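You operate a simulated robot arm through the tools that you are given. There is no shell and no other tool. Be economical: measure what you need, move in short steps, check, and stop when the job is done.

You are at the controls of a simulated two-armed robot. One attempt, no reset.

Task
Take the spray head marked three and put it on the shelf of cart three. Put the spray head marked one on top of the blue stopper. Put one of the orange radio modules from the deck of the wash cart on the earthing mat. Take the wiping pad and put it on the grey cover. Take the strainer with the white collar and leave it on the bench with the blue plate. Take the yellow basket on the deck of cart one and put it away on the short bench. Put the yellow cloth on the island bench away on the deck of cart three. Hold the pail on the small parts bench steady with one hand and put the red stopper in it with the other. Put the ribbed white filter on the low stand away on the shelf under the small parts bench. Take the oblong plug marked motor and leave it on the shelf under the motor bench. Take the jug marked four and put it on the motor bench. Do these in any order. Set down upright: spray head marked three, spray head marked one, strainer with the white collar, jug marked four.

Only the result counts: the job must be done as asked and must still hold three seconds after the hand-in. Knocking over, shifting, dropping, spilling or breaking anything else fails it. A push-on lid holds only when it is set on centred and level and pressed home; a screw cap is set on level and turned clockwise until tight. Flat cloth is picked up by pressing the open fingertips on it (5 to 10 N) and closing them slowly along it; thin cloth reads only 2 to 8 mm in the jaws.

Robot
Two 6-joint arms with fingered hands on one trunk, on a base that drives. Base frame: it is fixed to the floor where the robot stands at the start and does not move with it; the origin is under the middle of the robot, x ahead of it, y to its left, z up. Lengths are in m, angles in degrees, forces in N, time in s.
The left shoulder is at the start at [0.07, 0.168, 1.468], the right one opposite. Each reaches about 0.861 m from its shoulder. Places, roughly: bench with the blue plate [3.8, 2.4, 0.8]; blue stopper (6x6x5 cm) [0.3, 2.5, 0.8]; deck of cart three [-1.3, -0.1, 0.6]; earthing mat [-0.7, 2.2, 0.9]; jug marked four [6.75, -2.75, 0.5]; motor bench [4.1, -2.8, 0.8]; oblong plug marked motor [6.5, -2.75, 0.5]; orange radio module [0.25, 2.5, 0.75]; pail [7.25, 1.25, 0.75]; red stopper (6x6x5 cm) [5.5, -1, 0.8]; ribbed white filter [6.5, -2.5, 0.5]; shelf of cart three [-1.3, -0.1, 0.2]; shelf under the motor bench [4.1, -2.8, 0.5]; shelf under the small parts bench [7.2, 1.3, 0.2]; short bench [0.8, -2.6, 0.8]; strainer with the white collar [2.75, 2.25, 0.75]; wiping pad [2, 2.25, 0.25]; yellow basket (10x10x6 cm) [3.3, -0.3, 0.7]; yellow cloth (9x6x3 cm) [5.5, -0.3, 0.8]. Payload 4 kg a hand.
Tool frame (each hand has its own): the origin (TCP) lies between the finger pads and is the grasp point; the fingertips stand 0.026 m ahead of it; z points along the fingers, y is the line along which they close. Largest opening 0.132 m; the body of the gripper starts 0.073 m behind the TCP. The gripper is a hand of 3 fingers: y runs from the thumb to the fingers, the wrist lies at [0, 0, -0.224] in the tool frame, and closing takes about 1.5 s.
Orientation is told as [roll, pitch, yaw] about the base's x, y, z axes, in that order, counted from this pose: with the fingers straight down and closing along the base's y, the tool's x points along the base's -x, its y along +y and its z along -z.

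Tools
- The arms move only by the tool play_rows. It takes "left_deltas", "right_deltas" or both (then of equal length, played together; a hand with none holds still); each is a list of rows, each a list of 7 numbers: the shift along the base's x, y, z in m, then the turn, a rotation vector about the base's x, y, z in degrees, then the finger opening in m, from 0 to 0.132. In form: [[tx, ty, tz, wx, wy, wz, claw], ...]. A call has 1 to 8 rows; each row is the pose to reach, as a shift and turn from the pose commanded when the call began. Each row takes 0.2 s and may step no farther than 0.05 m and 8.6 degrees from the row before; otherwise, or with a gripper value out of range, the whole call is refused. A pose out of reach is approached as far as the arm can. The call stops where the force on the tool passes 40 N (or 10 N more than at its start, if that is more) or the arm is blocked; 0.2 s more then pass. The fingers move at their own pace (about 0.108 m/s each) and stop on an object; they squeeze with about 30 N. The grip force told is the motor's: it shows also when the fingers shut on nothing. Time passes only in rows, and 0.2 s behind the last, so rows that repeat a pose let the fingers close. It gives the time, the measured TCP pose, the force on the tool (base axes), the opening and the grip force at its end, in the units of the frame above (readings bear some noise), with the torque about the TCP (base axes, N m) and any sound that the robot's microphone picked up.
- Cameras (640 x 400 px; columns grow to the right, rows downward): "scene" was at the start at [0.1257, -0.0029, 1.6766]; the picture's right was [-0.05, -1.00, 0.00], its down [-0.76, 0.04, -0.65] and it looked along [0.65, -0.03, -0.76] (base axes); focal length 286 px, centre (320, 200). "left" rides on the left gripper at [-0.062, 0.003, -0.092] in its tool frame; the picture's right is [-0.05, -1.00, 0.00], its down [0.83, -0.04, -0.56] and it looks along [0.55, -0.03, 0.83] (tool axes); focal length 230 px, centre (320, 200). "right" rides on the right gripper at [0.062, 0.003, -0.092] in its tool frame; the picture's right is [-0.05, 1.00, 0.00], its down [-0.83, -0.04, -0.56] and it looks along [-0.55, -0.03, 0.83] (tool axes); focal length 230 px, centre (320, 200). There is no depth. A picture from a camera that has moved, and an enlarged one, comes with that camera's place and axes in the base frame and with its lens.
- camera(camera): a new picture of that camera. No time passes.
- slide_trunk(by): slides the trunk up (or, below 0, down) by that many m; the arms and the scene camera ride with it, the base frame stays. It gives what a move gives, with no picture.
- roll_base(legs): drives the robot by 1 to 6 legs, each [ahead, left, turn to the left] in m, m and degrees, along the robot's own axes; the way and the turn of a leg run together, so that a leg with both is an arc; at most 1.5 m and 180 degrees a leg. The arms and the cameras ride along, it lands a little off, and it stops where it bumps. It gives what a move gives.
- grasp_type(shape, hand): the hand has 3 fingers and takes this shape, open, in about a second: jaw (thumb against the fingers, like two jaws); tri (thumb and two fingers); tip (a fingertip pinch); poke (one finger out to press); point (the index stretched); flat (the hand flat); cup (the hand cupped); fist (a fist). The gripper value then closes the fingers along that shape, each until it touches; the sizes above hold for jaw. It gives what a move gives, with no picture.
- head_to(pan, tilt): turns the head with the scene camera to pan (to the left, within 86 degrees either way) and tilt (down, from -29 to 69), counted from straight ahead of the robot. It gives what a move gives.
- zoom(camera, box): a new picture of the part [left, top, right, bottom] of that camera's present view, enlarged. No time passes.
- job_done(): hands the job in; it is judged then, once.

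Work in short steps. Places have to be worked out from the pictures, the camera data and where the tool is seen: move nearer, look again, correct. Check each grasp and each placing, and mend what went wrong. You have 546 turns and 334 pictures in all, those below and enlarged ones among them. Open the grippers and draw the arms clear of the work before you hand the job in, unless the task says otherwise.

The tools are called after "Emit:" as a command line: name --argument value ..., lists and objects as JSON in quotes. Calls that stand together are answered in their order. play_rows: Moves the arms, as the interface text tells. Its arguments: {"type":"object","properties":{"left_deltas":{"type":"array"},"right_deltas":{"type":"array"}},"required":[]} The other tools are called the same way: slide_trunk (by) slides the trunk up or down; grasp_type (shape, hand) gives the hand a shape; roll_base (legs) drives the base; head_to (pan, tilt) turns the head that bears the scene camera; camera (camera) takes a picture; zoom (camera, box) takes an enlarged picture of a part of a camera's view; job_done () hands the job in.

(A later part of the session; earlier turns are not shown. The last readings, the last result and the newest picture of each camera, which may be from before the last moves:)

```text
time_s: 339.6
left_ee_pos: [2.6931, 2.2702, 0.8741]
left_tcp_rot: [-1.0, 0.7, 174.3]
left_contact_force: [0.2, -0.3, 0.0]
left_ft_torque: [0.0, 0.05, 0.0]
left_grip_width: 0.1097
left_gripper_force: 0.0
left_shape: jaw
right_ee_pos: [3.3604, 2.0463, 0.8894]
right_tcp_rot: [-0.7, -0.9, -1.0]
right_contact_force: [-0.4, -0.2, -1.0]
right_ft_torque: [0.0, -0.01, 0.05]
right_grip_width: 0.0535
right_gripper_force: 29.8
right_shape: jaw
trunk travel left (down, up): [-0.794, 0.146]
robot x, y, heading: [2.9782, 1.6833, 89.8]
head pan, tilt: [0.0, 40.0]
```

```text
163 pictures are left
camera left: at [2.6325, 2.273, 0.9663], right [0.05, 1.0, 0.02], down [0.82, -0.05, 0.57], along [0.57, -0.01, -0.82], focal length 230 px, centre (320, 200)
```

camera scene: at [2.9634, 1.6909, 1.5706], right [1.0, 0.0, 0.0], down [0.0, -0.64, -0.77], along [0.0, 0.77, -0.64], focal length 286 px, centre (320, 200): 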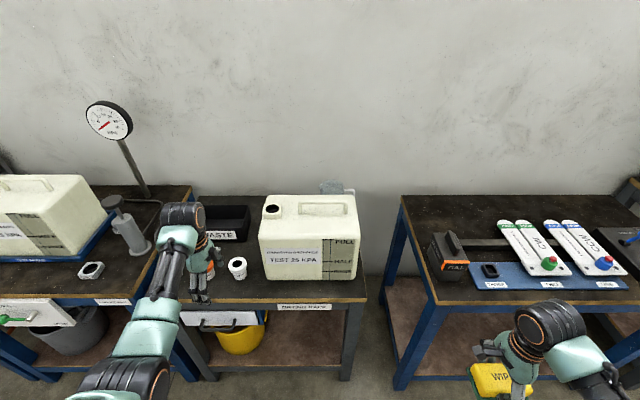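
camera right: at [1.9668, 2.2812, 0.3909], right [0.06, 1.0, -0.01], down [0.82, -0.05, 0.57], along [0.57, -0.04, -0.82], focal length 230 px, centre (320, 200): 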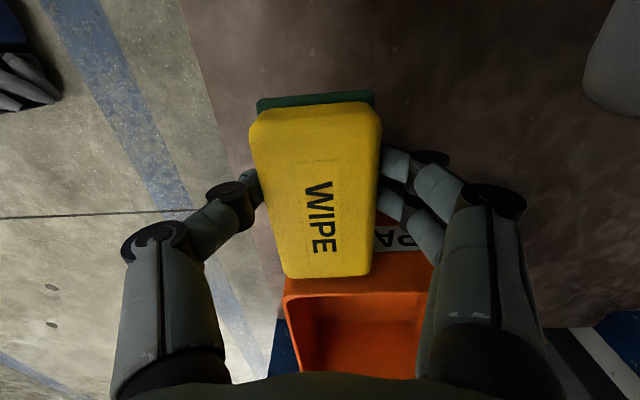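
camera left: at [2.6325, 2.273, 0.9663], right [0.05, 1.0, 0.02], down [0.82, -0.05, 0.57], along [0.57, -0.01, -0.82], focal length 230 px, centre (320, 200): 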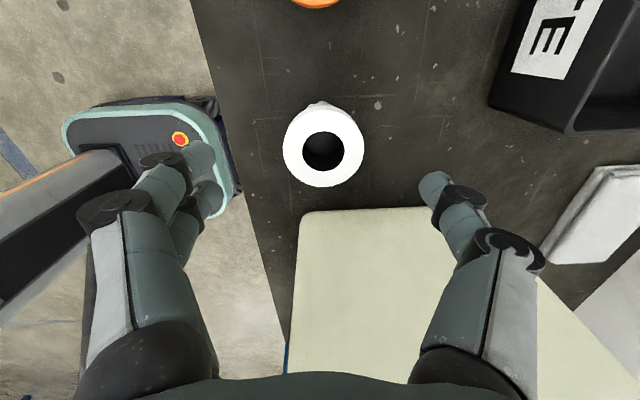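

Centred. Lower and close on the collar/body.

Emit:
play_rows --left_deltas '[[0, 0.004, -0.03, 0, 0, 0, 0.11], [0, 0.004, -0.055, 0, 0, 0, 0.11], [0, 0.004, -0.067, 0, 0, 0, 0.11]]'

Emit:
camera --camera "left"

```text
time_s: 340.4
left_ee_pos: [2.6945, 2.277, 0.807]
left_tcp_rot: [-1.0, 0.6, 174.3]
left_contact_force: [0.1, -0.2, 0.2]
left_ft_torque: [-0.01, -0.02, 0.01]
left_grip_width: 0.1099
left_gripper_force: 0.1
left_shape: jaw
right_ee_pos: [3.3604, 2.0464, 0.8891]
right_tcp_rot: [-0.6, -0.7, -1.0]
right_contact_force: [-0.4, -0.3, -1.7]
right_ft_torque: [-0.03, 0.01, -0.02]
right_grip_width: 0.0531
right_gripper_force: 30.5
right_shape: jaw
trunk travel left (down, up): [-0.794, 0.146]
robot x, y, heading: [2.9807, 1.6865, 89.9]
head pan, tilt: [0.0, 40.0]
```

```text
162 pictures are left
camera left: at [2.6327, 2.2785, 0.8995], right [0.05, 1.0, 0.02], down [0.82, -0.05, 0.57], along [0.57, -0.01, -0.82], focal length 230 px, centre (320, 200)
```

left: 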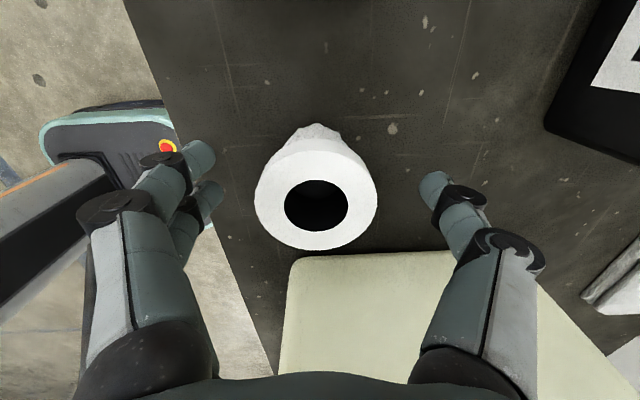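

I raise slightly to grip the collar itself rather than the taper, and close.

Emit:
play_rows --left_deltas '[[0, 0, 0.016, 0, 0, 0, 0.11], [0, 0, 0.016, 0, 0, 0, 0.08], [0, 0, 0.016, 0, 0, 0, 0.05], [0, 0, 0.016, 0, 0, 0, 0.04], [0, 0, 0.016, 0, 0, 0, 0.04], [0, 0, 0.016, 0, 0, 0, 0.04]]'

Emit:
camera --camera "left"

```text
time_s: 341.8
left_ee_pos: [2.6923, 2.2759, 0.8214]
left_tcp_rot: [-1.0, 0.7, 174.2]
left_contact_force: [0.3, 0.5, -0.2]
left_ft_torque: [0.0, 0.01, 0.02]
left_grip_width: 0.0465
left_gripper_force: 29.7
left_shape: jaw
right_ee_pos: [3.3597, 2.0465, 0.8883]
right_tcp_rot: [-0.8, -0.9, -1.2]
right_contact_force: [-0.1, -0.2, -2.0]
right_ft_torque: [0.02, 0.0, 0.04]
right_grip_width: 0.0529
right_gripper_force: 30.3
right_shape: jaw
trunk travel left (down, up): [-0.794, 0.146]
robot x, y, heading: [2.9785, 1.6895, 89.7]
head pan, tilt: [0.0, 40.0]
```

```text
161 pictures are left
camera left: at [2.6328, 2.2775, 0.9148], right [0.05, 1.0, 0.02], down [0.82, -0.05, 0.57], along [0.57, -0.01, -0.82], focal length 230 px, centre (320, 200)
```

left: 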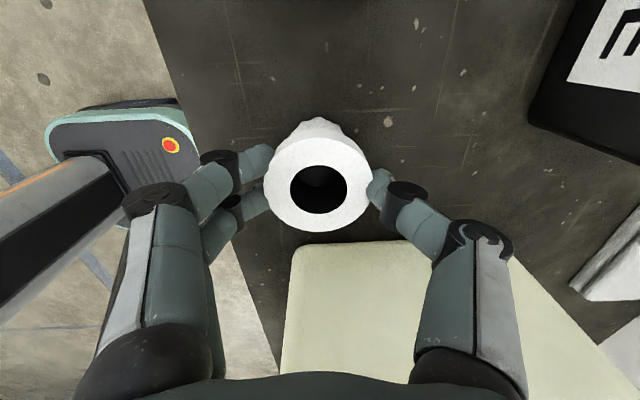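

Emit:
play_rows --left_deltas '[[0, 0, 0.02, 0, 0, 0, 0.04], [0, 0, 0.05, 0, 0, 0, 0.04], [0, 0, 0.09, 0, 0, 0, 0.04]]'

Emit:
camera --camera "left"

Emit:
zoom --camera "scene" --box '[140, 180, 300, 320]'

```text
time_s: 342.6
left_ee_pos: [2.6925, 2.2722, 0.9134]
left_tcp_rot: [-1.1, 0.6, 174.4]
left_contact_force: [-0.1, -0.5, -0.5]
left_ft_torque: [0.01, 0.02, 0.03]
left_grip_width: 0.0468
left_gripper_force: 30.1
left_shape: jaw
right_ee_pos: [3.36, 2.0461, 0.8888]
right_tcp_rot: [-0.5, -0.9, -1.1]
right_contact_force: [-0.4, 0.5, -2.3]
right_ft_torque: [-0.04, 0.02, 0.01]
right_grip_width: 0.0532
right_gripper_force: 30.1
right_shape: jaw
trunk travel left (down, up): [-0.794, 0.146]
robot x, y, heading: [2.9802, 1.6836, 89.7]
head pan, tilt: [0.0, 40.0]
```

```text
160 pictures are left
camera left: at [2.6316, 2.2746, 1.0066], right [0.05, 1.0, 0.02], down [0.82, -0.05, 0.57], along [0.57, -0.01, -0.82], focal length 230 px, centre (320, 200)
```

left: 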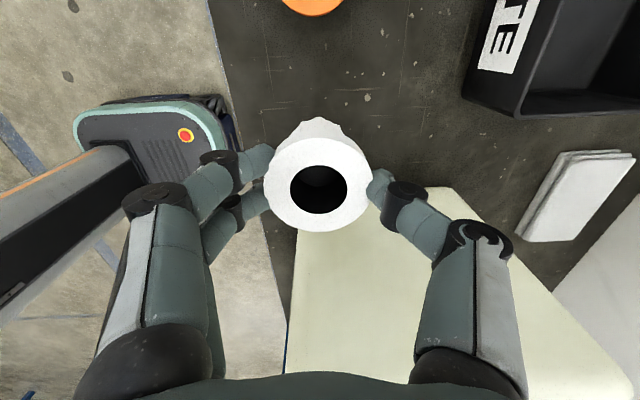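

```text
2.86 times, centred on (220, 250) of scene
camera zoom: at [2.9801, 1.8226, 1.5704], right [1.0, 0.0, 0.0], down [0.0, -0.64, -0.77], along [0.0, 0.77, -0.64], focal length 816 px, centre (606, 57)
```

zoom: 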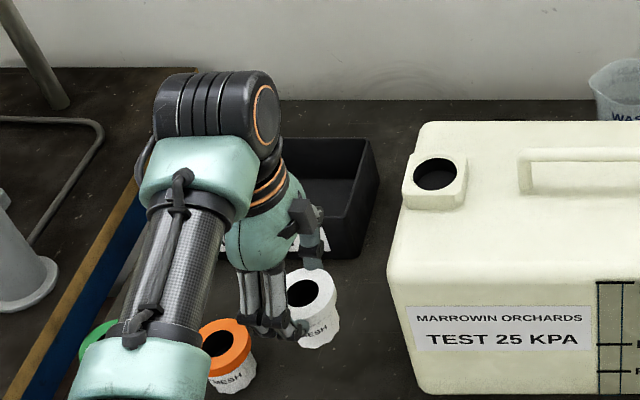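

Strainer held upright. Back up, raise slightly, move right to the blue-plate bench.

Emit:
roll_base --legs '[[-0.3, 0, 0], [0, -0.75, 0]]'

Emit:
slide_trunk --by 0.1

Emit:
camera --camera "scene"

```text
time_s: 348.3
left_ee_pos: [3.4587, 1.9691, 0.9131]
left_tcp_rot: [-1.0, 0.7, 173.7]
left_contact_force: [-0.1, 0.3, -0.9]
left_ft_torque: [0.0, 0.07, -0.03]
left_grip_width: 0.0466
left_gripper_force: 30.3
left_shape: jaw
right_ee_pos: [4.1227, 1.7358, 0.8885]
right_tcp_rot: [-0.6, -0.8, -1.8]
right_contact_force: [-0.4, 0.4, -1.5]
right_ft_torque: [-0.01, 0.02, -0.03]
right_grip_width: 0.0532
right_gripper_force: 29.7
right_shape: jaw
trunk travel left (down, up): [-0.794, 0.146]
robot x, y, heading: [3.7396, 1.3836, 89.3]
head pan, tilt: [0.0, 40.0]
```

```text
time_s: 349.6
left_ee_pos: [3.4592, 1.9674, 1.0133]
left_tcp_rot: [-1.1, 0.7, 173.8]
left_contact_force: [-0.3, -0.3, -1.0]
left_ft_torque: [-0.01, 0.03, -0.01]
left_grip_width: 0.0469
left_gripper_force: 29.8
left_shape: jaw
right_ee_pos: [4.124, 1.7352, 0.9899]
right_tcp_rot: [-0.7, -0.9, -1.8]
right_contact_force: [0.5, 0.5, -1.5]
right_ft_torque: [0.03, 0.01, -0.02]
right_grip_width: 0.0534
right_gripper_force: 30.3
right_shape: jaw
trunk travel left (down, up): [-0.894, 0.046]
robot x, y, heading: [3.7427, 1.3809, 89.1]
head pan, tilt: [0.0, 40.0]
```

```text
158 pictures are left
camera scene: at [3.7416, 1.5162, 1.6704], right [1.0, -0.01, 0.0], down [-0.01, -0.64, -0.77], along [0.01, 0.77, -0.64], focal length 286 px, centre (320, 200)
```

scene: 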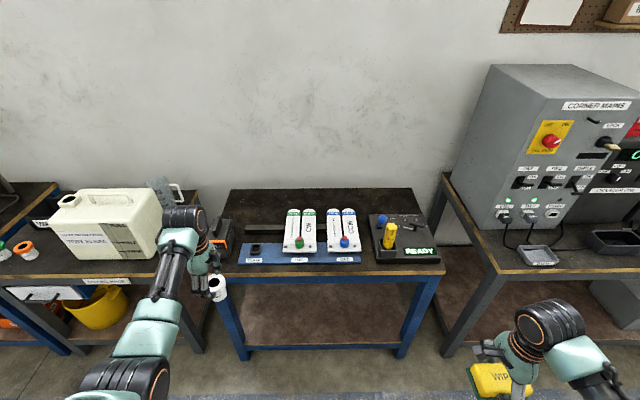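

Emit:
zoom --camera "scene" --box '[195, 170, 455, 290]'

```text
2.46 times, centred on (325, 230) of scene
camera zoom: at [3.7416, 1.5162, 1.6704], right [1.0, -0.01, 0.0], down [-0.01, -0.64, -0.77], along [0.01, 0.77, -0.64], focal length 703 px, centre (308, 126)
```

zoom: 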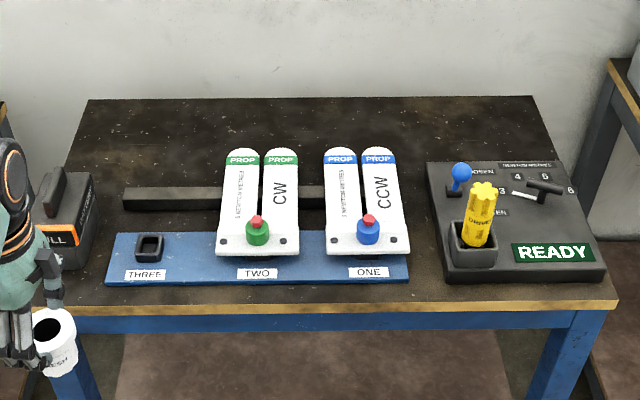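

I'll set it in the free back-left area near (3.50,2.47). First lift the right hand (pad) so it stays clear of the READY tray.

Emit:
play_rows --right_deltas '[[0.02, -0.01, 0.03, 0, 0, 0, 0.03], [0.04, -0.02, 0.06, 0, 0, 0, 0.03], [0.06, -0.03, 0.09, 0, 0, 0, 0.03], [0.08, -0.04, 0.12, 0, 0, 0, 0.03]]'

Emit:
roll_base --legs '[[0, -0.035, 0.8], [0.44, 0, 0]]'

Emit:
camera --camera "scene"

Emit:
camera --camera "left"

```text
time_s: 350.6
left_ee_pos: [3.4593, 1.9712, 1.0131]
left_tcp_rot: [-1.0, 0.8, 173.8]
left_contact_force: [-0.6, -0.3, -0.8]
left_ft_torque: [-0.01, -0.03, 0.0]
left_grip_width: 0.047
left_gripper_force: 29.8
left_shape: jaw
right_ee_pos: [4.157, 1.7203, 1.0867]
right_tcp_rot: [-0.7, -0.8, -1.8]
right_contact_force: [0.5, 0.5, -0.6]
right_ft_torque: [0.0, 0.02, 0.03]
right_grip_width: 0.0534
right_gripper_force: 29.8
right_shape: jaw
right hand out of reach, approached as far as the arm can: row 3, 4
trunk travel left (down, up): [-0.894, 0.046]
robot x, y, heading: [3.7419, 1.3797, 89.1]
head pan, tilt: [0.0, 40.0]
```

```text
time_s: 353.8
left_ee_pos: [3.4965, 2.4052, 1.0141]
left_tcp_rot: [-1.1, 0.8, 173.7]
left_contact_force: [0.3, 0.3, -0.8]
left_ft_torque: [-0.01, 0.01, 0.03]
left_grip_width: 0.0466
left_gripper_force: 29.8
left_shape: jaw
right_ee_pos: [4.196, 2.1553, 1.0861]
right_tcp_rot: [-0.6, -0.9, -1.8]
right_contact_force: [-0.7, 0.0, -1.7]
right_ft_torque: [0.01, 0.0, 0.0]
right_grip_width: 0.0533
right_gripper_force: 29.9
right_shape: jaw
trunk travel left (down, up): [-0.894, 0.046]
robot x, y, heading: [3.7764, 1.816, 89.1]
head pan, tilt: [0.0, 40.0]
```

```text
156 pictures are left
camera scene: at [3.7784, 1.9507, 1.6706], right [1.0, -0.01, 0.0], down [-0.01, -0.64, -0.77], along [0.01, 0.77, -0.64], focal length 286 px, centre (320, 200)
```

scene: 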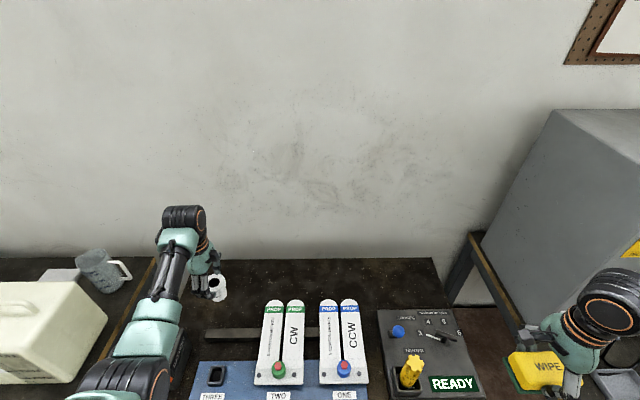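

```text
155 pictures are left
camera left: at [3.4348, 2.4071, 1.1069], right [0.06, 1.0, 0.02], down [0.82, -0.06, 0.57], along [0.57, -0.02, -0.82], focal length 230 px, centre (320, 200)
```

left: 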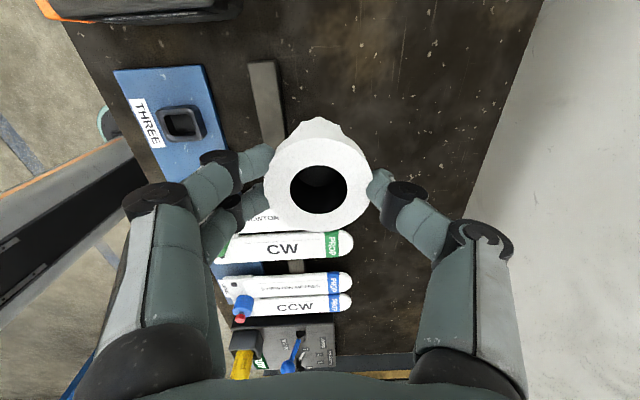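

There's free surface right below. I lower with the trunk, then the arm until contact.

Emit:
slide_trunk --by -0.1

Emit:
play_rows --left_deltas '[[0, 0.01, -0.015, 0, 0, 0, 0.04], [0, 0.01, -0.03, 0, 0, 0, 0.04], [0, 0.01, -0.04, 0, 0, 0, 0.04], [0, 0.01, -0.047, 0, 0, 0, 0.04]]'

Emit:
camera --camera "left"

```text
time_s: 355.1
left_ee_pos: [3.4957, 2.4056, 0.9137]
left_tcp_rot: [-1.0, 0.7, 173.7]
left_contact_force: [0.2, 0.6, -1.0]
left_ft_torque: [-0.04, 0.01, -0.01]
left_grip_width: 0.0467
left_gripper_force: 30.0
left_shape: jaw
right_ee_pos: [4.1973, 2.1569, 0.9867]
right_tcp_rot: [-0.7, -0.8, -1.6]
right_contact_force: [0.4, 0.4, -0.6]
right_ft_torque: [0.01, 0.09, 0.01]
right_grip_width: 0.0536
right_gripper_force: 30.2
right_shape: jaw
trunk travel left (down, up): [-0.794, 0.146]
robot x, y, heading: [3.7777, 1.8191, 89.2]
head pan, tilt: [0.0, 40.0]
```

```text
time_s: 356.1
left_ee_pos: [3.4967, 2.4168, 0.8702]
left_tcp_rot: [-1.4, 0.5, 173.6]
left_contact_force: [-2.3, 0.7, 12.6]
left_ft_torque: [-0.1, 0.05, -0.01]
left_grip_width: 0.0469
left_gripper_force: 29.8
left_shape: jaw
right_ee_pos: [4.1979, 2.1557, 0.9882]
right_tcp_rot: [-0.4, -0.8, -1.7]
right_contact_force: [-0.5, -0.2, -1.0]
right_ft_torque: [0.01, 0.0, 0.0]
right_grip_width: 0.0535
right_gripper_force: 29.8
right_shape: jaw
trunk travel left (down, up): [-0.794, 0.146]
robot x, y, heading: [3.7763, 1.8163, 89.1]
head pan, tilt: [0.0, 40.0]
```

```text
154 pictures are left
camera left: at [3.4354, 2.4191, 0.9638], right [0.06, 1.0, 0.02], down [0.82, -0.06, 0.56], along [0.56, -0.01, -0.83], focal length 230 px, centre (320, 200)
```

left: 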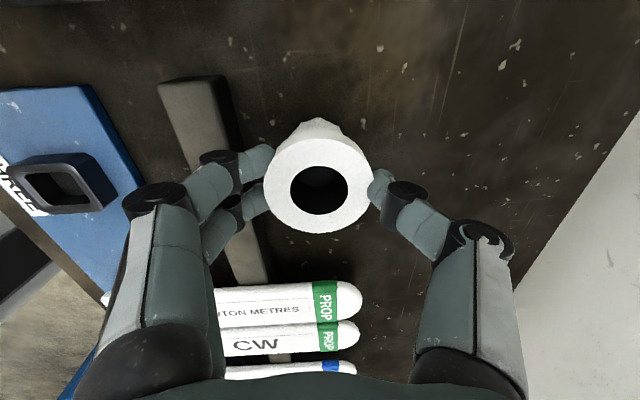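

Contact at ~13 N. Open modestly (the bar is near the fingers) and lift.

Emit:
play_rows --left_deltas '[[0, 0, 0.002, 0, 0, 0, 0.05], [0, 0, 0.002, 0, 0, 0, 0.055], [0, 0, 0.002, 0, 0, 0, 0.062], [0, 0, 0.002, 0, 0, 0, 0.072], [0, 0, 0.002, 0, 0, 0, 0.075]]'

Emit:
camera --camera "left"

```text
time_s: 357.3
left_ee_pos: [3.4963, 2.4177, 0.8705]
left_tcp_rot: [-1.0, 0.7, 173.7]
left_contact_force: [0.6, 0.0, 0.1]
left_ft_torque: [0.0, -0.01, 0.01]
left_grip_width: 0.0743
left_gripper_force: 0.0
left_shape: jaw
right_ee_pos: [4.1964, 2.1571, 0.9856]
right_tcp_rot: [-0.7, -0.8, -1.7]
right_contact_force: [-1.2, -0.3, -0.5]
right_ft_torque: [-0.02, -0.01, -0.06]
right_grip_width: 0.0533
right_gripper_force: 29.8
right_shape: jaw
trunk travel left (down, up): [-0.794, 0.146]
robot x, y, heading: [3.7779, 1.818, 89.3]
head pan, tilt: [0.0, 40.0]
```

```text
153 pictures are left
camera left: at [3.4351, 2.4201, 0.9611], right [0.06, 1.0, 0.02], down [0.82, -0.06, 0.57], along [0.57, -0.02, -0.82], focal length 230 px, centre (320, 200)
```

left: 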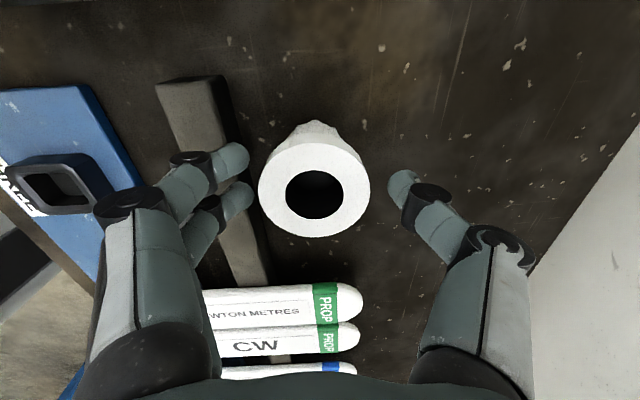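

Released and standing. Raise the hand and check.

Emit:
play_rows --left_deltas '[[0, 0, 0.02, 0, 0, 0, 0.075], [0, 0, 0.05, 0, 0, 0, 0.08], [0, 0, 0.08, 0, 0, 0, 0.08], [0, 0, 0.1, 0, 0, 0, 0.08]]'

Emit:
slide_trunk --by 0.1

Emit:
roll_base --legs '[[-0.5, 0, 0]]'

Emit:
head_to --pan -40 --tilt 25

Emit:
camera --camera "scene"

```text
time_s: 358.3
left_ee_pos: [3.4957, 2.4161, 0.9698]
left_tcp_rot: [-1.1, 0.6, 173.6]
left_contact_force: [-0.3, -0.2, -0.2]
left_ft_torque: [-0.02, -0.04, 0.01]
left_grip_width: 0.0796
left_gripper_force: 0.0
left_shape: jaw
right_ee_pos: [4.1973, 2.1574, 0.9867]
right_tcp_rot: [-0.8, -0.8, -1.7]
right_contact_force: [-0.6, 0.0, -1.4]
right_ft_torque: [-0.02, 0.04, -0.01]
right_grip_width: 0.0534
right_gripper_force: 29.6
right_shape: jaw
trunk travel left (down, up): [-0.794, 0.146]
robot x, y, heading: [3.7779, 1.8152, 89.4]
head pan, tilt: [0.0, 40.0]
```

```text
time_s: 359.6
left_ee_pos: [3.4969, 2.4161, 1.0687]
left_tcp_rot: [-1.0, 0.8, 173.6]
left_contact_force: [0.4, 0.7, -0.2]
left_ft_torque: [-0.02, -0.02, 0.0]
left_grip_width: 0.0795
left_gripper_force: 0.0
left_shape: jaw
right_ee_pos: [4.1965, 2.1558, 1.0861]
right_tcp_rot: [-0.8, -0.8, -1.7]
right_contact_force: [-1.2, 0.5, -0.9]
right_ft_torque: [-0.02, 0.0, -0.05]
right_grip_width: 0.0533
right_gripper_force: 30.2
right_shape: jaw
trunk travel left (down, up): [-0.894, 0.046]
robot x, y, heading: [3.7759, 1.8176, 89.3]
head pan, tilt: [0.0, 40.0]
```

```text
time_s: 362.6
left_ee_pos: [3.4899, 1.914, 1.0689]
left_tcp_rot: [-0.9, 0.7, 173.5]
left_contact_force: [1.1, -0.2, -0.3]
left_ft_torque: [0.0, -0.02, -0.01]
left_grip_width: 0.0794
left_gripper_force: 0.0
left_shape: jaw
right_ee_pos: [4.19, 1.6534, 1.086]
right_tcp_rot: [-0.8, -0.8, -1.7]
right_contact_force: [0.3, 0.3, -1.1]
right_ft_torque: [-0.04, 0.01, -0.02]
right_grip_width: 0.0531
right_gripper_force: 29.7
right_shape: jaw
trunk travel left (down, up): [-0.894, 0.046]
robot x, y, heading: [3.7719, 1.3107, 89.5]
head pan, tilt: [0.0, 40.0]
```

```text
time_s: 363.6
left_ee_pos: [3.4896, 1.9139, 1.0675]
left_tcp_rot: [-1.0, 0.7, 173.4]
left_contact_force: [0.3, -0.5, 0.9]
left_ft_torque: [0.02, -0.01, 0.02]
left_grip_width: 0.0797
left_gripper_force: 0.1
left_shape: jaw
right_ee_pos: [4.1901, 1.6536, 1.0861]
right_tcp_rot: [-0.7, -0.9, -1.8]
right_contact_force: [-0.9, -0.3, -2.0]
right_ft_torque: [-0.01, 0.01, 0.03]
right_grip_width: 0.0532
right_gripper_force: 30.0
right_shape: jaw
trunk travel left (down, up): [-0.894, 0.046]
robot x, y, heading: [3.7708, 1.3121, 89.0]
head pan, tilt: [-40.0, 25.0]
```

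```text
152 pictures are left
camera scene: at [3.83, 1.434, 1.6937], right [0.76, -0.65, 0.0], down [-0.28, -0.32, -0.91], along [0.59, 0.69, -0.42], focal length 286 px, centre (320, 200)
```

scene: 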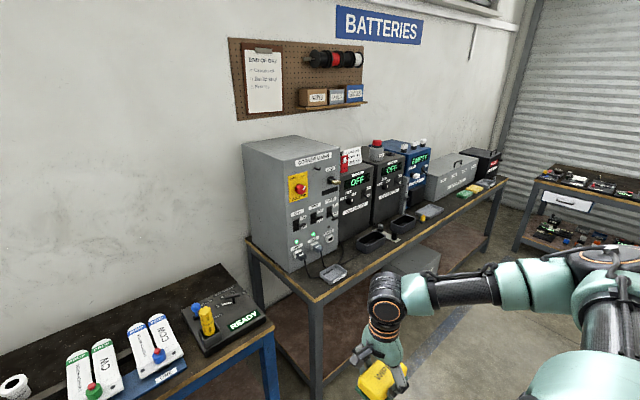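

Task 5 done. Next the pad goes to the grey cover at the test rig. I turn to face west and look for a way south between the drones.

Emit:
roll_base --legs '[[0, 0, 90]]'

Emit:
head_to --pan 45 --tilt 25

Emit:
camera --camera "scene"

```text
time_s: 367.9
left_ee_pos: [3.1725, 1.0271, 1.0691]
left_tcp_rot: [-1.0, 0.6, -96.0]
left_contact_force: [0.0, -0.3, 0.8]
left_ft_torque: [-0.01, 0.0, 0.0]
left_grip_width: 0.0795
left_gripper_force: 0.0
left_shape: jaw
right_ee_pos: [3.4269, 1.7285, 1.0858]
right_tcp_rot: [-0.7, -0.8, 88.6]
right_contact_force: [1.1, 0.3, -1.4]
right_ft_torque: [0.01, -0.01, 0.02]
right_grip_width: 0.0531
right_gripper_force: 29.9
right_shape: jaw
trunk travel left (down, up): [-0.894, 0.046]
robot x, y, heading: [3.7674, 1.3102, 179.6]
head pan, tilt: [-40.0, 25.0]
```

```text
time_s: 369.5
left_ee_pos: [3.1726, 1.027, 1.0684]
left_tcp_rot: [-1.0, 0.7, -95.9]
left_contact_force: [-0.2, -0.2, -0.2]
left_ft_torque: [-0.01, 0.01, -0.02]
left_grip_width: 0.0798
left_gripper_force: 0.1
left_shape: jaw
right_ee_pos: [3.4273, 1.7296, 1.0866]
right_tcp_rot: [-0.6, -0.9, 88.6]
right_contact_force: [0.2, 0.6, -2.2]
right_ft_torque: [-0.03, -0.01, 0.02]
right_grip_width: 0.0529
right_gripper_force: 30.1
right_shape: jaw
trunk travel left (down, up): [-0.894, 0.046]
robot x, y, heading: [3.7719, 1.3114, 179.6]
head pan, tilt: [45.0, 25.0]
```

```text
151 pictures are left
camera scene: at [3.6526, 1.2495, 1.6937], right [-0.7, 0.71, 0.0], down [0.3, 0.3, -0.91], along [-0.65, -0.64, -0.42], focal length 286 px, centre (320, 200)
```

scene: 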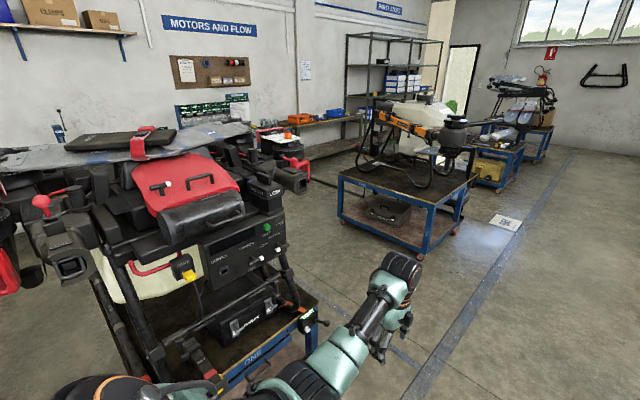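

There's a wide gap between carts one and two around x≈2.1. I drive through it to the south aisle.

Emit:
roll_base --legs '[[1.45, 0, 0], [0.2, 0, 0], [0, 0, 90], [1.3, 0, 0], [1.2, 0, 0]]'

Emit:
head_to --pan -60 --tilt 30

Emit:
camera --camera "scene"

```text
time_s: 384.8
left_ee_pos: [2.3829, 0.2174, 1.0682]
left_tcp_rot: [-1.4, 1.4, -8.9]
left_contact_force: [0.2, 1.0, -0.2]
left_ft_torque: [-0.02, 0.06, -0.01]
left_grip_width: 0.0797
left_gripper_force: 0.1
left_shape: jaw
right_ee_pos: [1.7147, 0.5187, 1.0915]
right_tcp_rot: [-1.3, 0.5, 177.8]
right_contact_force: [-2.4, -0.1, -0.9]
right_ft_torque: [0.02, -0.22, -0.05]
right_grip_width: 0.0528
right_gripper_force: 30.3
right_shape: jaw
trunk travel left (down, up): [-0.894, 0.046]
robot x, y, heading: [2.1135, 0.8255, -93.3]
head pan, tilt: [45.0, 25.0]
stopped in leg 4: the robot was blocked; the commanded pose is now the measured one
```

```text
time_s: 386.7
left_ee_pos: [2.3796, 0.2151, 1.0651]
left_tcp_rot: [-1.4, 1.7, -9.0]
left_contact_force: [-0.1, 0.2, -0.1]
left_ft_torque: [0.01, 0.0, 0.02]
left_grip_width: 0.0797
left_gripper_force: 0.0
left_shape: jaw
right_ee_pos: [1.7147, 0.5207, 1.0932]
right_tcp_rot: [-1.4, 0.6, 177.7]
right_contact_force: [0.4, -0.6, -1.9]
right_ft_torque: [-0.01, 0.02, 0.0]
right_grip_width: 0.0527
right_gripper_force: 29.7
right_shape: jaw
trunk travel left (down, up): [-0.894, 0.046]
robot x, y, heading: [2.1055, 0.8244, -93.5]
head pan, tilt: [-60.0, 30.0]
```

```text
150 pictures are left
camera scene: at [2.0521, 0.7428, 1.6875], right [-0.45, 0.89, 0.0], down [0.43, 0.22, -0.88], along [-0.78, -0.39, -0.48], focal length 286 px, centre (320, 200)
```

scene: 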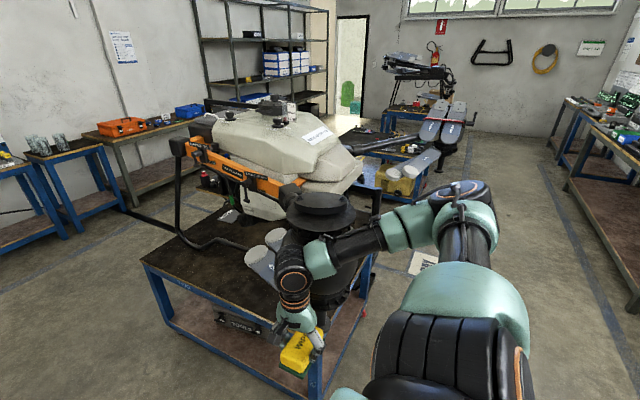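

The right hand bumped the drone hub. I back straight off and take the known western route instead.

Emit:
roll_base --legs '[[-0.45, 0.02, 0], [0, 0, -87]]'

Emit:
head_to --pan 50 --tilt 25

Emit:
camera --camera "scene"

```text
time_s: 393.0
left_ee_pos: [1.5647, 0.967, 1.0669]
left_tcp_rot: [-0.9, 0.6, -94.3]
left_contact_force: [-1.1, -0.5, -0.2]
left_ft_torque: [0.01, 0.01, 0.01]
left_grip_width: 0.0794
left_gripper_force: 0.1
left_shape: jaw
right_ee_pos: [1.8102, 1.659, 1.0832]
right_tcp_rot: [-1.6, 1.1, 91.9]
right_contact_force: [0.4, -0.3, -0.7]
right_ft_torque: [-0.05, -0.01, 0.03]
right_grip_width: 0.0526
right_gripper_force: 28.8
right_shape: jaw
trunk travel left (down, up): [-0.894, 0.046]
robot x, y, heading: [2.1564, 1.2704, -179.0]
head pan, tilt: [-60.0, 30.0]
```

```text
time_s: 394.9
left_ee_pos: [1.5649, 0.9671, 1.0679]
left_tcp_rot: [-1.0, 0.7, -94.2]
left_contact_force: [-0.4, 0.2, 0.6]
left_ft_torque: [0.0, -0.02, -0.02]
left_grip_width: 0.0794
left_gripper_force: 0.0
left_shape: jaw
right_ee_pos: [1.811, 1.6599, 1.0844]
right_tcp_rot: [-1.7, 1.1, 91.9]
right_contact_force: [-0.1, 0.2, -1.5]
right_ft_torque: [-0.04, -0.04, 0.0]
right_grip_width: 0.0527
right_gripper_force: 30.1
right_shape: jaw
trunk travel left (down, up): [-0.894, 0.046]
robot x, y, heading: [2.1563, 1.2741, -178.5]
head pan, tilt: [50.0, 25.0]
```

```text
149 pictures are left
camera scene: at [2.0458, 1.1982, 1.6937], right [-0.78, 0.62, 0.0], down [0.26, 0.33, -0.91], along [-0.57, -0.71, -0.42], focal length 286 px, centre (320, 200)
```

scene: 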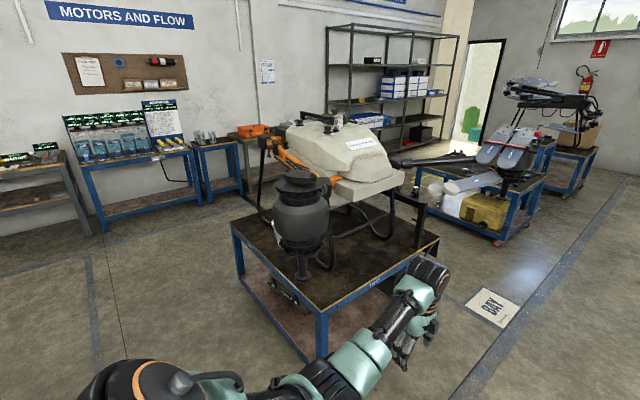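

I go west facing north (arms away from the drone), then back down the gap by cart three to the south side of the rig.

Emit:
roll_base --legs '[[0, 0, -91.5], [0, 1.3, 0], [0, 1.22, 0], [-1.4, 0, 0], [-1.4, 0, 0]]'

Emit:
head_to --pan -50 --tilt 30

Emit:
camera --camera "scene"

```text
time_s: 414.4
left_ee_pos: [-0.6852, 0.9668, 1.0634]
left_tcp_rot: [-1.1, 1.5, -170.8]
left_contact_force: [-0.5, 0.2, -0.5]
left_ft_torque: [0.0, 0.04, 0.03]
left_grip_width: 0.0798
left_gripper_force: 0.1
left_shape: jaw
right_ee_pos: [0.0495, 0.9024, 1.0957]
right_tcp_rot: [-1.2, -2.2, 16.9]
right_contact_force: [0.4, -0.5, -1.4]
right_ft_torque: [-0.01, 0.02, 0.01]
right_grip_width: 0.0523
right_gripper_force: 29.8
right_shape: jaw
trunk travel left (down, up): [-0.894, 0.046]
robot x, y, heading: [-0.2382, 0.4711, 104.8]
head pan, tilt: [50.0, 25.0]
stopped in leg 4: the robot was blocked; the commanded pose is now the measured one
```

```text
time_s: 416.2
left_ee_pos: [-0.6845, 0.9715, 1.0634]
left_tcp_rot: [-0.9, 1.4, -171.0]
left_contact_force: [0.6, 0.3, -1.1]
left_ft_torque: [0.0, -0.02, 0.02]
left_grip_width: 0.0798
left_gripper_force: 0.1
left_shape: jaw
right_ee_pos: [0.0471, 0.9016, 1.0947]
right_tcp_rot: [-1.5, -2.2, 16.5]
right_contact_force: [1.4, 0.0, -0.8]
right_ft_torque: [-0.01, 0.03, 0.0]
right_grip_width: 0.0525
right_gripper_force: 30.0
right_shape: jaw
trunk travel left (down, up): [-0.894, 0.046]
robot x, y, heading: [-0.2396, 0.4722, 104.9]
head pan, tilt: [-50.0, 30.0]
```

```text
148 pictures are left
camera scene: at [-0.2271, 0.5958, 1.6865], right [0.82, -0.58, 0.01], down [-0.28, -0.41, -0.87], along [0.51, 0.71, -0.49], focal length 286 px, centre (320, 200)
```

scene: 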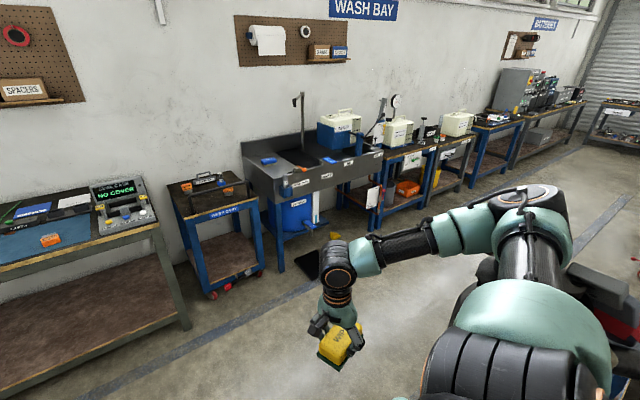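

The right elbow touched the drone hub again; I sidestep left, straighten, and continue backing.

Emit:
roll_base --legs '[[0, 0.2, 0], [0, 0, -14.5]]'

Emit:
roll_base --legs '[[-1.0, 0, 0], [-1.0, 0, 0]]'

Emit:
head_to --pan -45 --tilt 35

Emit:
camera --camera "scene"

```text
time_s: 418.6
left_ee_pos: [-0.7278, 1.0119, 1.0688]
left_tcp_rot: [-1.0, 0.6, 174.6]
left_contact_force: [0.3, 0.4, -0.5]
left_ft_torque: [0.03, -0.02, 0.04]
left_grip_width: 0.0799
left_gripper_force: 0.1
left_shape: jaw
right_ee_pos: [-0.0367, 0.7619, 1.089]
right_tcp_rot: [-1.2, -0.7, 1.8]
right_contact_force: [-0.2, -1.4, -0.4]
right_ft_torque: [-0.01, 0.01, 0.03]
right_grip_width: 0.0524
right_gripper_force: 30.0
right_shape: jaw
trunk travel left (down, up): [-0.894, 0.046]
robot x, y, heading: [-0.4363, 0.4272, 90.4]
head pan, tilt: [-50.0, 30.0]
```

```text
time_s: 428.5
left_ee_pos: [-0.707, -0.9714, 1.0699]
left_tcp_rot: [-0.8, 0.7, 174.9]
left_contact_force: [-0.2, -0.4, 0.2]
left_ft_torque: [0.0, -0.03, 0.02]
left_grip_width: 0.0798
left_gripper_force: 0.1
left_shape: jaw
right_ee_pos: [-0.0134, -1.2177, 1.0886]
right_tcp_rot: [-1.3, -0.7, 2.2]
right_contact_force: [-0.4, 0.4, -1.6]
right_ft_torque: [-0.01, 0.05, 0.01]
right_grip_width: 0.0522
right_gripper_force: 30.3
right_shape: jaw
trunk travel left (down, up): [-0.894, 0.046]
robot x, y, heading: [-0.4108, -1.5604, 90.7]
head pan, tilt: [-50.0, 30.0]
```

```text
time_s: 429.2
left_ee_pos: [-0.7083, -0.9708, 1.0697]
left_tcp_rot: [-1.0, 0.5, 174.8]
left_contact_force: [0.2, 0.3, 0.0]
left_ft_torque: [0.01, 0.0, -0.01]
left_grip_width: 0.08
left_gripper_force: 0.0
left_shape: jaw
right_ee_pos: [-0.0141, -1.2173, 1.0885]
right_tcp_rot: [-1.2, -0.8, 2.1]
right_contact_force: [-0.3, 0.3, 0.4]
right_ft_torque: [0.0, 0.0, 0.02]
right_grip_width: 0.052
right_gripper_force: 30.1
right_shape: jaw
trunk travel left (down, up): [-0.894, 0.046]
robot x, y, heading: [-0.4103, -1.5573, 90.4]
head pan, tilt: [-45.0, 35.0]
```

```text
147 pictures are left
camera scene: at [-0.3522, -1.4441, 1.678], right [0.71, -0.7, 0.0], down [-0.4, -0.41, -0.82], along [0.57, 0.58, -0.57], focal length 286 px, centre (320, 200)
```

scene: 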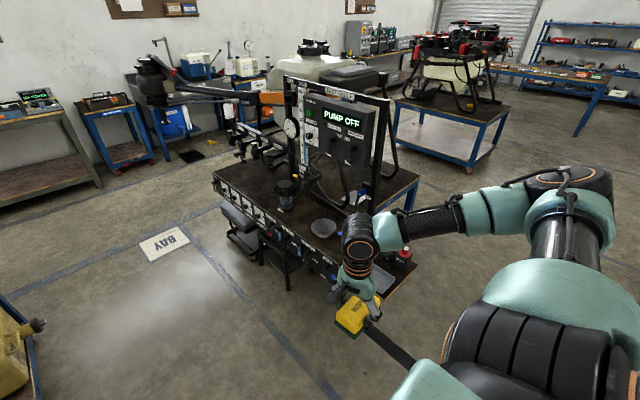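

Emit:
roll_base --legs '[[0, -1.22, 0]]'

Emit:
head_to --pan 0 --tilt 40

Emit:
camera --camera "scene"

```text
time_s: 435.3
left_ee_pos: [0.5075, -0.9665, 1.0693]
left_tcp_rot: [-1.0, 0.6, 173.7]
left_contact_force: [-1.0, 0.0, -0.3]
left_ft_torque: [0.01, -0.01, 0.01]
left_grip_width: 0.0798
left_gripper_force: 0.1
left_shape: jaw
right_ee_pos: [1.1967, -1.2282, 1.0889]
right_tcp_rot: [-1.1, -0.8, 1.0]
right_contact_force: [-0.4, -0.2, -0.8]
right_ft_torque: [0.02, 0.04, -0.04]
right_grip_width: 0.052
right_gripper_force: 29.9
right_shape: jaw
trunk travel left (down, up): [-0.894, 0.046]
robot x, y, heading: [0.7918, -1.5603, 89.2]
head pan, tilt: [-45.0, 35.0]
```

```text
time_s: 436.4
left_ee_pos: [0.5091, -0.9671, 1.0703]
left_tcp_rot: [-1.0, 0.6, 173.7]
left_contact_force: [0.0, -0.8, 0.0]
left_ft_torque: [0.01, 0.01, 0.03]
left_grip_width: 0.0798
left_gripper_force: 0.0
left_shape: jaw
right_ee_pos: [1.1965, -1.2282, 1.0899]
right_tcp_rot: [-1.2, -0.8, 1.1]
right_contact_force: [-0.1, -0.3, -2.0]
right_ft_torque: [0.0, -0.02, 0.01]
right_grip_width: 0.0525
right_gripper_force: 29.9
right_shape: jaw
trunk travel left (down, up): [-0.894, 0.046]
robot x, y, heading: [0.7949, -1.5629, 89.4]
head pan, tilt: [0.0, 40.0]
```

```text
146 pictures are left
camera scene: at [0.7913, -1.4239, 1.6704], right [1.0, -0.01, 0.0], down [-0.01, -0.64, -0.77], along [0.01, 0.77, -0.64], focal length 286 px, centre (320, 200)
```

scene: 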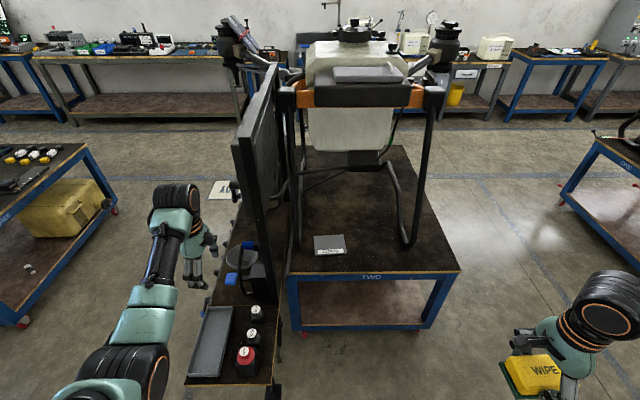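

The grey COVER lies on cart two's deck at about (0.84,-0.52), reachable from the south-east. I tuck the left hand back, extend the right, then approach at 135° heading.

Emit:
play_rows --left_deltas '[[-0.02, -0.038, -0.01, 0, 0, -5, 0.08], [-0.04, -0.076, -0.01, 0, 0, -10, 0.08], [-0.06, -0.114, -0.01, 0, 0, -15, 0.08], [-0.08, -0.152, -0.01, 0, 0, -20, 0.08], [-0.1, -0.19, -0.01, 0, 0, -25, 0.08], [-0.12, -0.228, -0.01, 0, 0, -30, 0.08], [-0.14, -0.266, -0.01, 0, 0, -35, 0.08], [-0.16, -0.3, -0.01, 0, 0, -40, 0.08]]' --right_deltas '[[-0.02, 0.03, -0.01, 0, 0, 0, 0.03], [-0.04, 0.065, -0.02, 0, 0, 0, 0.03], [-0.06, 0.1, -0.03, 0, 0, 0, 0.03], [-0.08, 0.135, -0.04, 0, 0, 0, 0.03], [-0.1, 0.17, -0.05, 0, 0, 0, 0.03], [-0.12, 0.205, -0.06, 0, 0, 0, 0.03], [-0.14, 0.24, -0.06, 0, 0, 0, 0.03], [-0.15, 0.27, -0.06, 0, 0, 0, 0.03]]'

Emit:
roll_base --legs '[[0, -0.33, 0], [0, 0, 45]]'

Emit:
camera --camera "scene"

```text
time_s: 438.2
left_ee_pos: [0.4071, -1.2312, 1.043]
left_tcp_rot: [-1.0, 0.7, 135.5]
left_contact_force: [-0.5, 0.9, -1.0]
left_ft_torque: [-0.03, -0.04, 0.04]
left_grip_width: 0.0798
left_gripper_force: 0.0
left_shape: jaw
left hand out of reach, approached as far as the arm can: row 7, 8
right_ee_pos: [1.0474, -0.9579, 1.0259]
right_tcp_rot: [-1.3, -0.8, 0.9]
right_contact_force: [-0.8, 0.7, -1.3]
right_ft_torque: [-0.02, 0.05, -0.02]
right_grip_width: 0.0519
right_gripper_force: 30.1
right_shape: jaw
right hand out of reach, approached as far as the arm can: row 3, 4
trunk travel left (down, up): [-0.894, 0.046]
robot x, y, heading: [0.7913, -1.5576, 89.3]
head pan, tilt: [0.0, 40.0]
```

```text
time_s: 442.5
left_ee_pos: [0.6301, -1.6072, 1.0434]
left_tcp_rot: [-1.0, 0.6, -179.0]
left_contact_force: [0.6, 0.1, 0.8]
left_ft_torque: [-0.02, 0.02, 0.01]
left_grip_width: 0.0798
left_gripper_force: 0.1
left_shape: jaw
right_ee_pos: [0.886, -0.9606, 1.0281]
right_tcp_rot: [-1.2, -0.9, 46.3]
right_contact_force: [0.1, -0.2, -1.0]
right_ft_torque: [-0.02, 0.02, -0.02]
right_grip_width: 0.0517
right_gripper_force: 30.5
right_shape: jaw
trunk travel left (down, up): [-0.894, 0.046]
robot x, y, heading: [1.1319, -1.5611, 134.6]
head pan, tilt: [0.0, 40.0]
```

```text
145 pictures are left
camera scene: at [1.0368, -1.4674, 1.6704], right [0.71, 0.7, 0.0], down [0.45, -0.46, -0.77], along [-0.54, 0.54, -0.64], focal length 286 px, centre (320, 200)
```

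scene: 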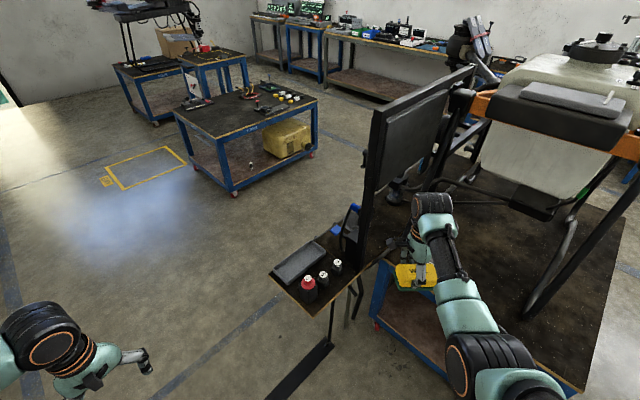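

Emit:
slide_trunk --by -0.2

Emit:
roll_base --legs '[[0.33, -0.276, 0]]'

Emit:
camera --camera "scene"

Emit:
camera --camera "right"

```text
time_s: 444.7
left_ee_pos: [0.6288, -1.6064, 0.8434]
left_tcp_rot: [-1.0, 0.6, -179.1]
left_contact_force: [-0.9, -0.3, -0.3]
left_ft_torque: [0.01, -0.02, -0.02]
left_grip_width: 0.0796
left_gripper_force: 0.0
left_shape: jaw
right_ee_pos: [0.8858, -0.9609, 0.8275]
right_tcp_rot: [-1.2, -0.8, 46.2]
right_contact_force: [0.0, -0.5, -0.5]
right_ft_torque: [0.0, 0.01, -0.01]
right_grip_width: 0.052
right_gripper_force: 29.9
right_shape: jaw
trunk travel left (down, up): [-0.694, 0.246]
robot x, y, heading: [1.1354, -1.5636, 134.7]
head pan, tilt: [0.0, 40.0]
```

```text
time_s: 447.3
left_ee_pos: [0.5918, -1.1759, 0.8426]
left_tcp_rot: [-1.0, 0.6, -179.6]
left_contact_force: [-0.9, -0.8, 0.1]
left_ft_torque: [-0.02, 0.01, -0.01]
left_grip_width: 0.0799
left_gripper_force: 0.2
left_shape: jaw
right_ee_pos: [0.8548, -0.5309, 0.8266]
right_tcp_rot: [-1.2, -0.8, 45.8]
right_contact_force: [1.0, -0.2, -1.7]
right_ft_torque: [-0.02, 0.01, 0.02]
right_grip_width: 0.0523
right_gripper_force: 29.7
right_shape: jaw
trunk travel left (down, up): [-0.694, 0.246]
robot x, y, heading: [1.0918, -1.1349, 133.9]
head pan, tilt: [0.0, 40.0]
```

```text
144 pictures are left
camera scene: at [1.0002, -1.0402, 1.4704], right [0.72, 0.69, 0.0], down [0.45, -0.46, -0.77], along [-0.53, 0.55, -0.64], focal length 286 px, centre (320, 200)
```

scene: 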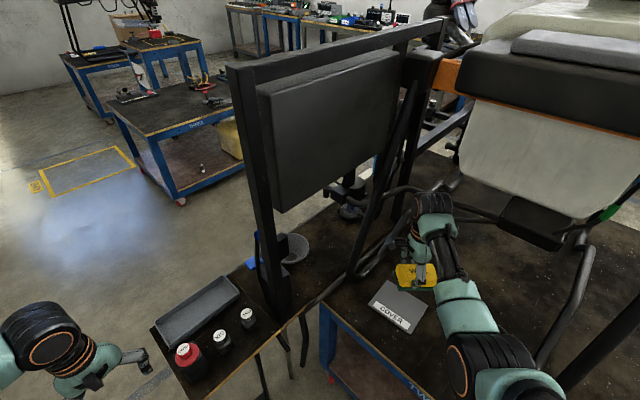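

```text
143 pictures are left
camera right: at [0.8069, -0.5734, 0.9191], right [-0.68, 0.74, -0.02], down [0.6, 0.57, 0.57], along [0.43, 0.37, -0.82], focal length 230 px, centre (320, 200)
```

right: 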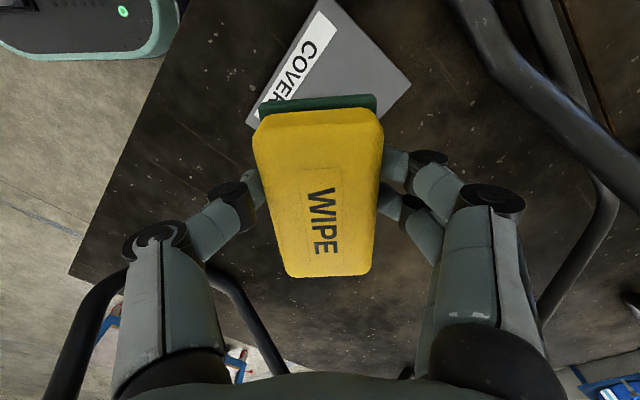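

Cover centre is (0.848,-0.536), 14×10 cm. I align and lower the pad onto it.

Emit:
play_rows --right_deltas '[[-0.004, -0.003, -0.03, 0, 0, 0, 0.03], [-0.007, -0.005, -0.06, 0, 0, 0, 0.03], [-0.007, -0.005, -0.09, 0, 0, 0, 0.03], [-0.007, -0.005, -0.115, 0, 0, 0, 0.03]]'

Emit:
play_rows --right_deltas '[[0, 0, -0.006, 0, 0, 0, 0.03], [0, 0, -0.012, 0, 0, 0, 0.03], [0, 0, -0.018, 0, 0, 0, 0.03], [0, 0, -0.024, 0, 0, 0, 0.03]]'

Emit:
camera --camera "right"

```text
time_s: 448.3
left_ee_pos: [0.5911, -1.1739, 0.8421]
left_tcp_rot: [-0.9, 0.7, -179.6]
left_contact_force: [0.7, 0.7, 0.1]
left_ft_torque: [0.0, -0.02, 0.02]
left_grip_width: 0.08
left_gripper_force: 0.1
left_shape: jaw
right_ee_pos: [0.8465, -0.5353, 0.71]
right_tcp_rot: [-1.2, -0.7, 45.8]
right_contact_force: [-0.1, -0.5, -0.4]
right_ft_torque: [-0.03, 0.03, 0.02]
right_grip_width: 0.0518
right_gripper_force: 30.1
right_shape: jaw
trunk travel left (down, up): [-0.694, 0.246]
robot x, y, heading: [1.0942, -1.1434, 134.1]
head pan, tilt: [0.0, 40.0]
```

```text
time_s: 449.4
left_ee_pos: [0.5932, -1.1771, 0.8431]
left_tcp_rot: [-1.1, 0.5, -179.6]
left_contact_force: [-0.1, 0.5, 0.3]
left_ft_torque: [0.0, -0.05, 0.04]
left_grip_width: 0.0801
left_gripper_force: 0.1
left_shape: jaw
right_ee_pos: [0.8434, -0.5322, 0.7]
right_tcp_rot: [-0.3, -0.9, 45.6]
right_contact_force: [2.2, -5.0, 26.7]
right_ft_torque: [-0.27, -0.23, -0.02]
right_grip_width: 0.0536
right_gripper_force: 30.1
right_shape: jaw
trunk travel left (down, up): [-0.694, 0.246]
robot x, y, heading: [1.0926, -1.1403, 134.1]
head pan, tilt: [0.0, 40.0]
stopped in row 4 (right hand): the force on the tool passed its limit (the readings are from after the stop); the commanded pose is now the measured one
```

```text
142 pictures are left
camera right: at [0.796, -0.5749, 0.7911], right [-0.68, 0.74, 0.0], down [0.6, 0.56, 0.57], along [0.42, 0.38, -0.82], focal length 230 px, centre (320, 200)
```

right: 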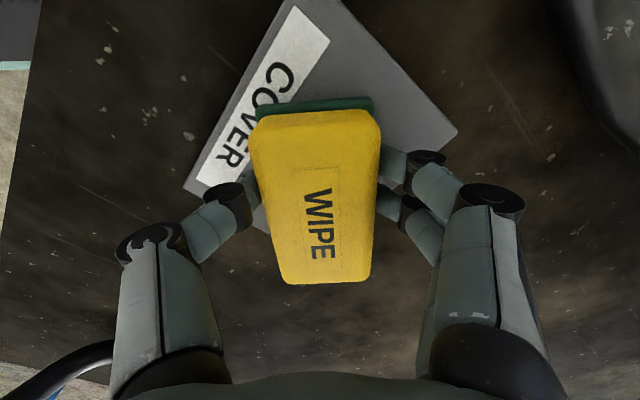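

Pad sits centred on the cover with firm contact. Ease up and release.

Emit:
play_rows --right_deltas '[[0, 0, 0.004, 0, 0, 0, 0.045], [0, 0, 0.004, 0, 0, 0, 0.06], [0, 0, 0.004, 0, 0, 0, 0.075], [0, 0, 0.004, 0, 0, 0, 0.09], [0, 0, 0.03, 0, 0, 0, 0.09], [0, 0, 0.07, 0, 0, 0, 0.09], [0, 0, 0.11, 0, 0, 0, 0.09]]'

Emit:
camera --camera "right"

```text
time_s: 451.0
left_ee_pos: [0.5914, -1.1755, 0.8419]
left_tcp_rot: [-1.1, 0.6, -179.6]
left_contact_force: [0.0, 0.7, -0.9]
left_ft_torque: [-0.03, 0.03, -0.01]
left_grip_width: 0.0796
left_gripper_force: 0.0
left_shape: jaw
right_ee_pos: [0.8455, -0.5322, 0.8049]
right_tcp_rot: [-0.7, -0.9, 45.6]
right_contact_force: [0.2, -0.2, -1.0]
right_ft_torque: [0.03, 0.0, 0.04]
right_grip_width: 0.0896
right_gripper_force: 0.1
right_shape: jaw
trunk travel left (down, up): [-0.694, 0.246]
robot x, y, heading: [1.0972, -1.1395, 133.9]
head pan, tilt: [0.0, 40.0]
```

```text
141 pictures are left
camera right: at [0.797, -0.5756, 0.8957], right [-0.68, 0.74, -0.01], down [0.6, 0.56, 0.57], along [0.42, 0.38, -0.82], focal length 230 px, centre (320, 200)
```

right: 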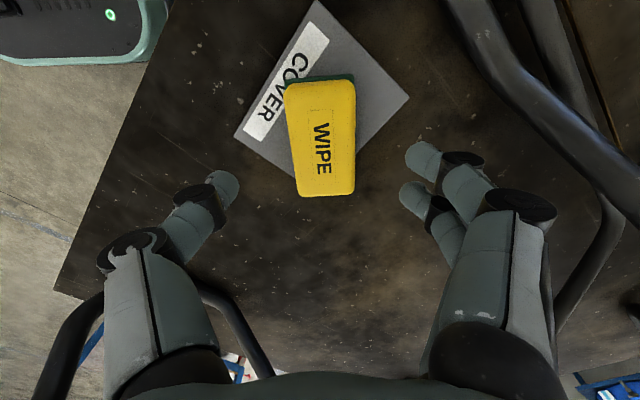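

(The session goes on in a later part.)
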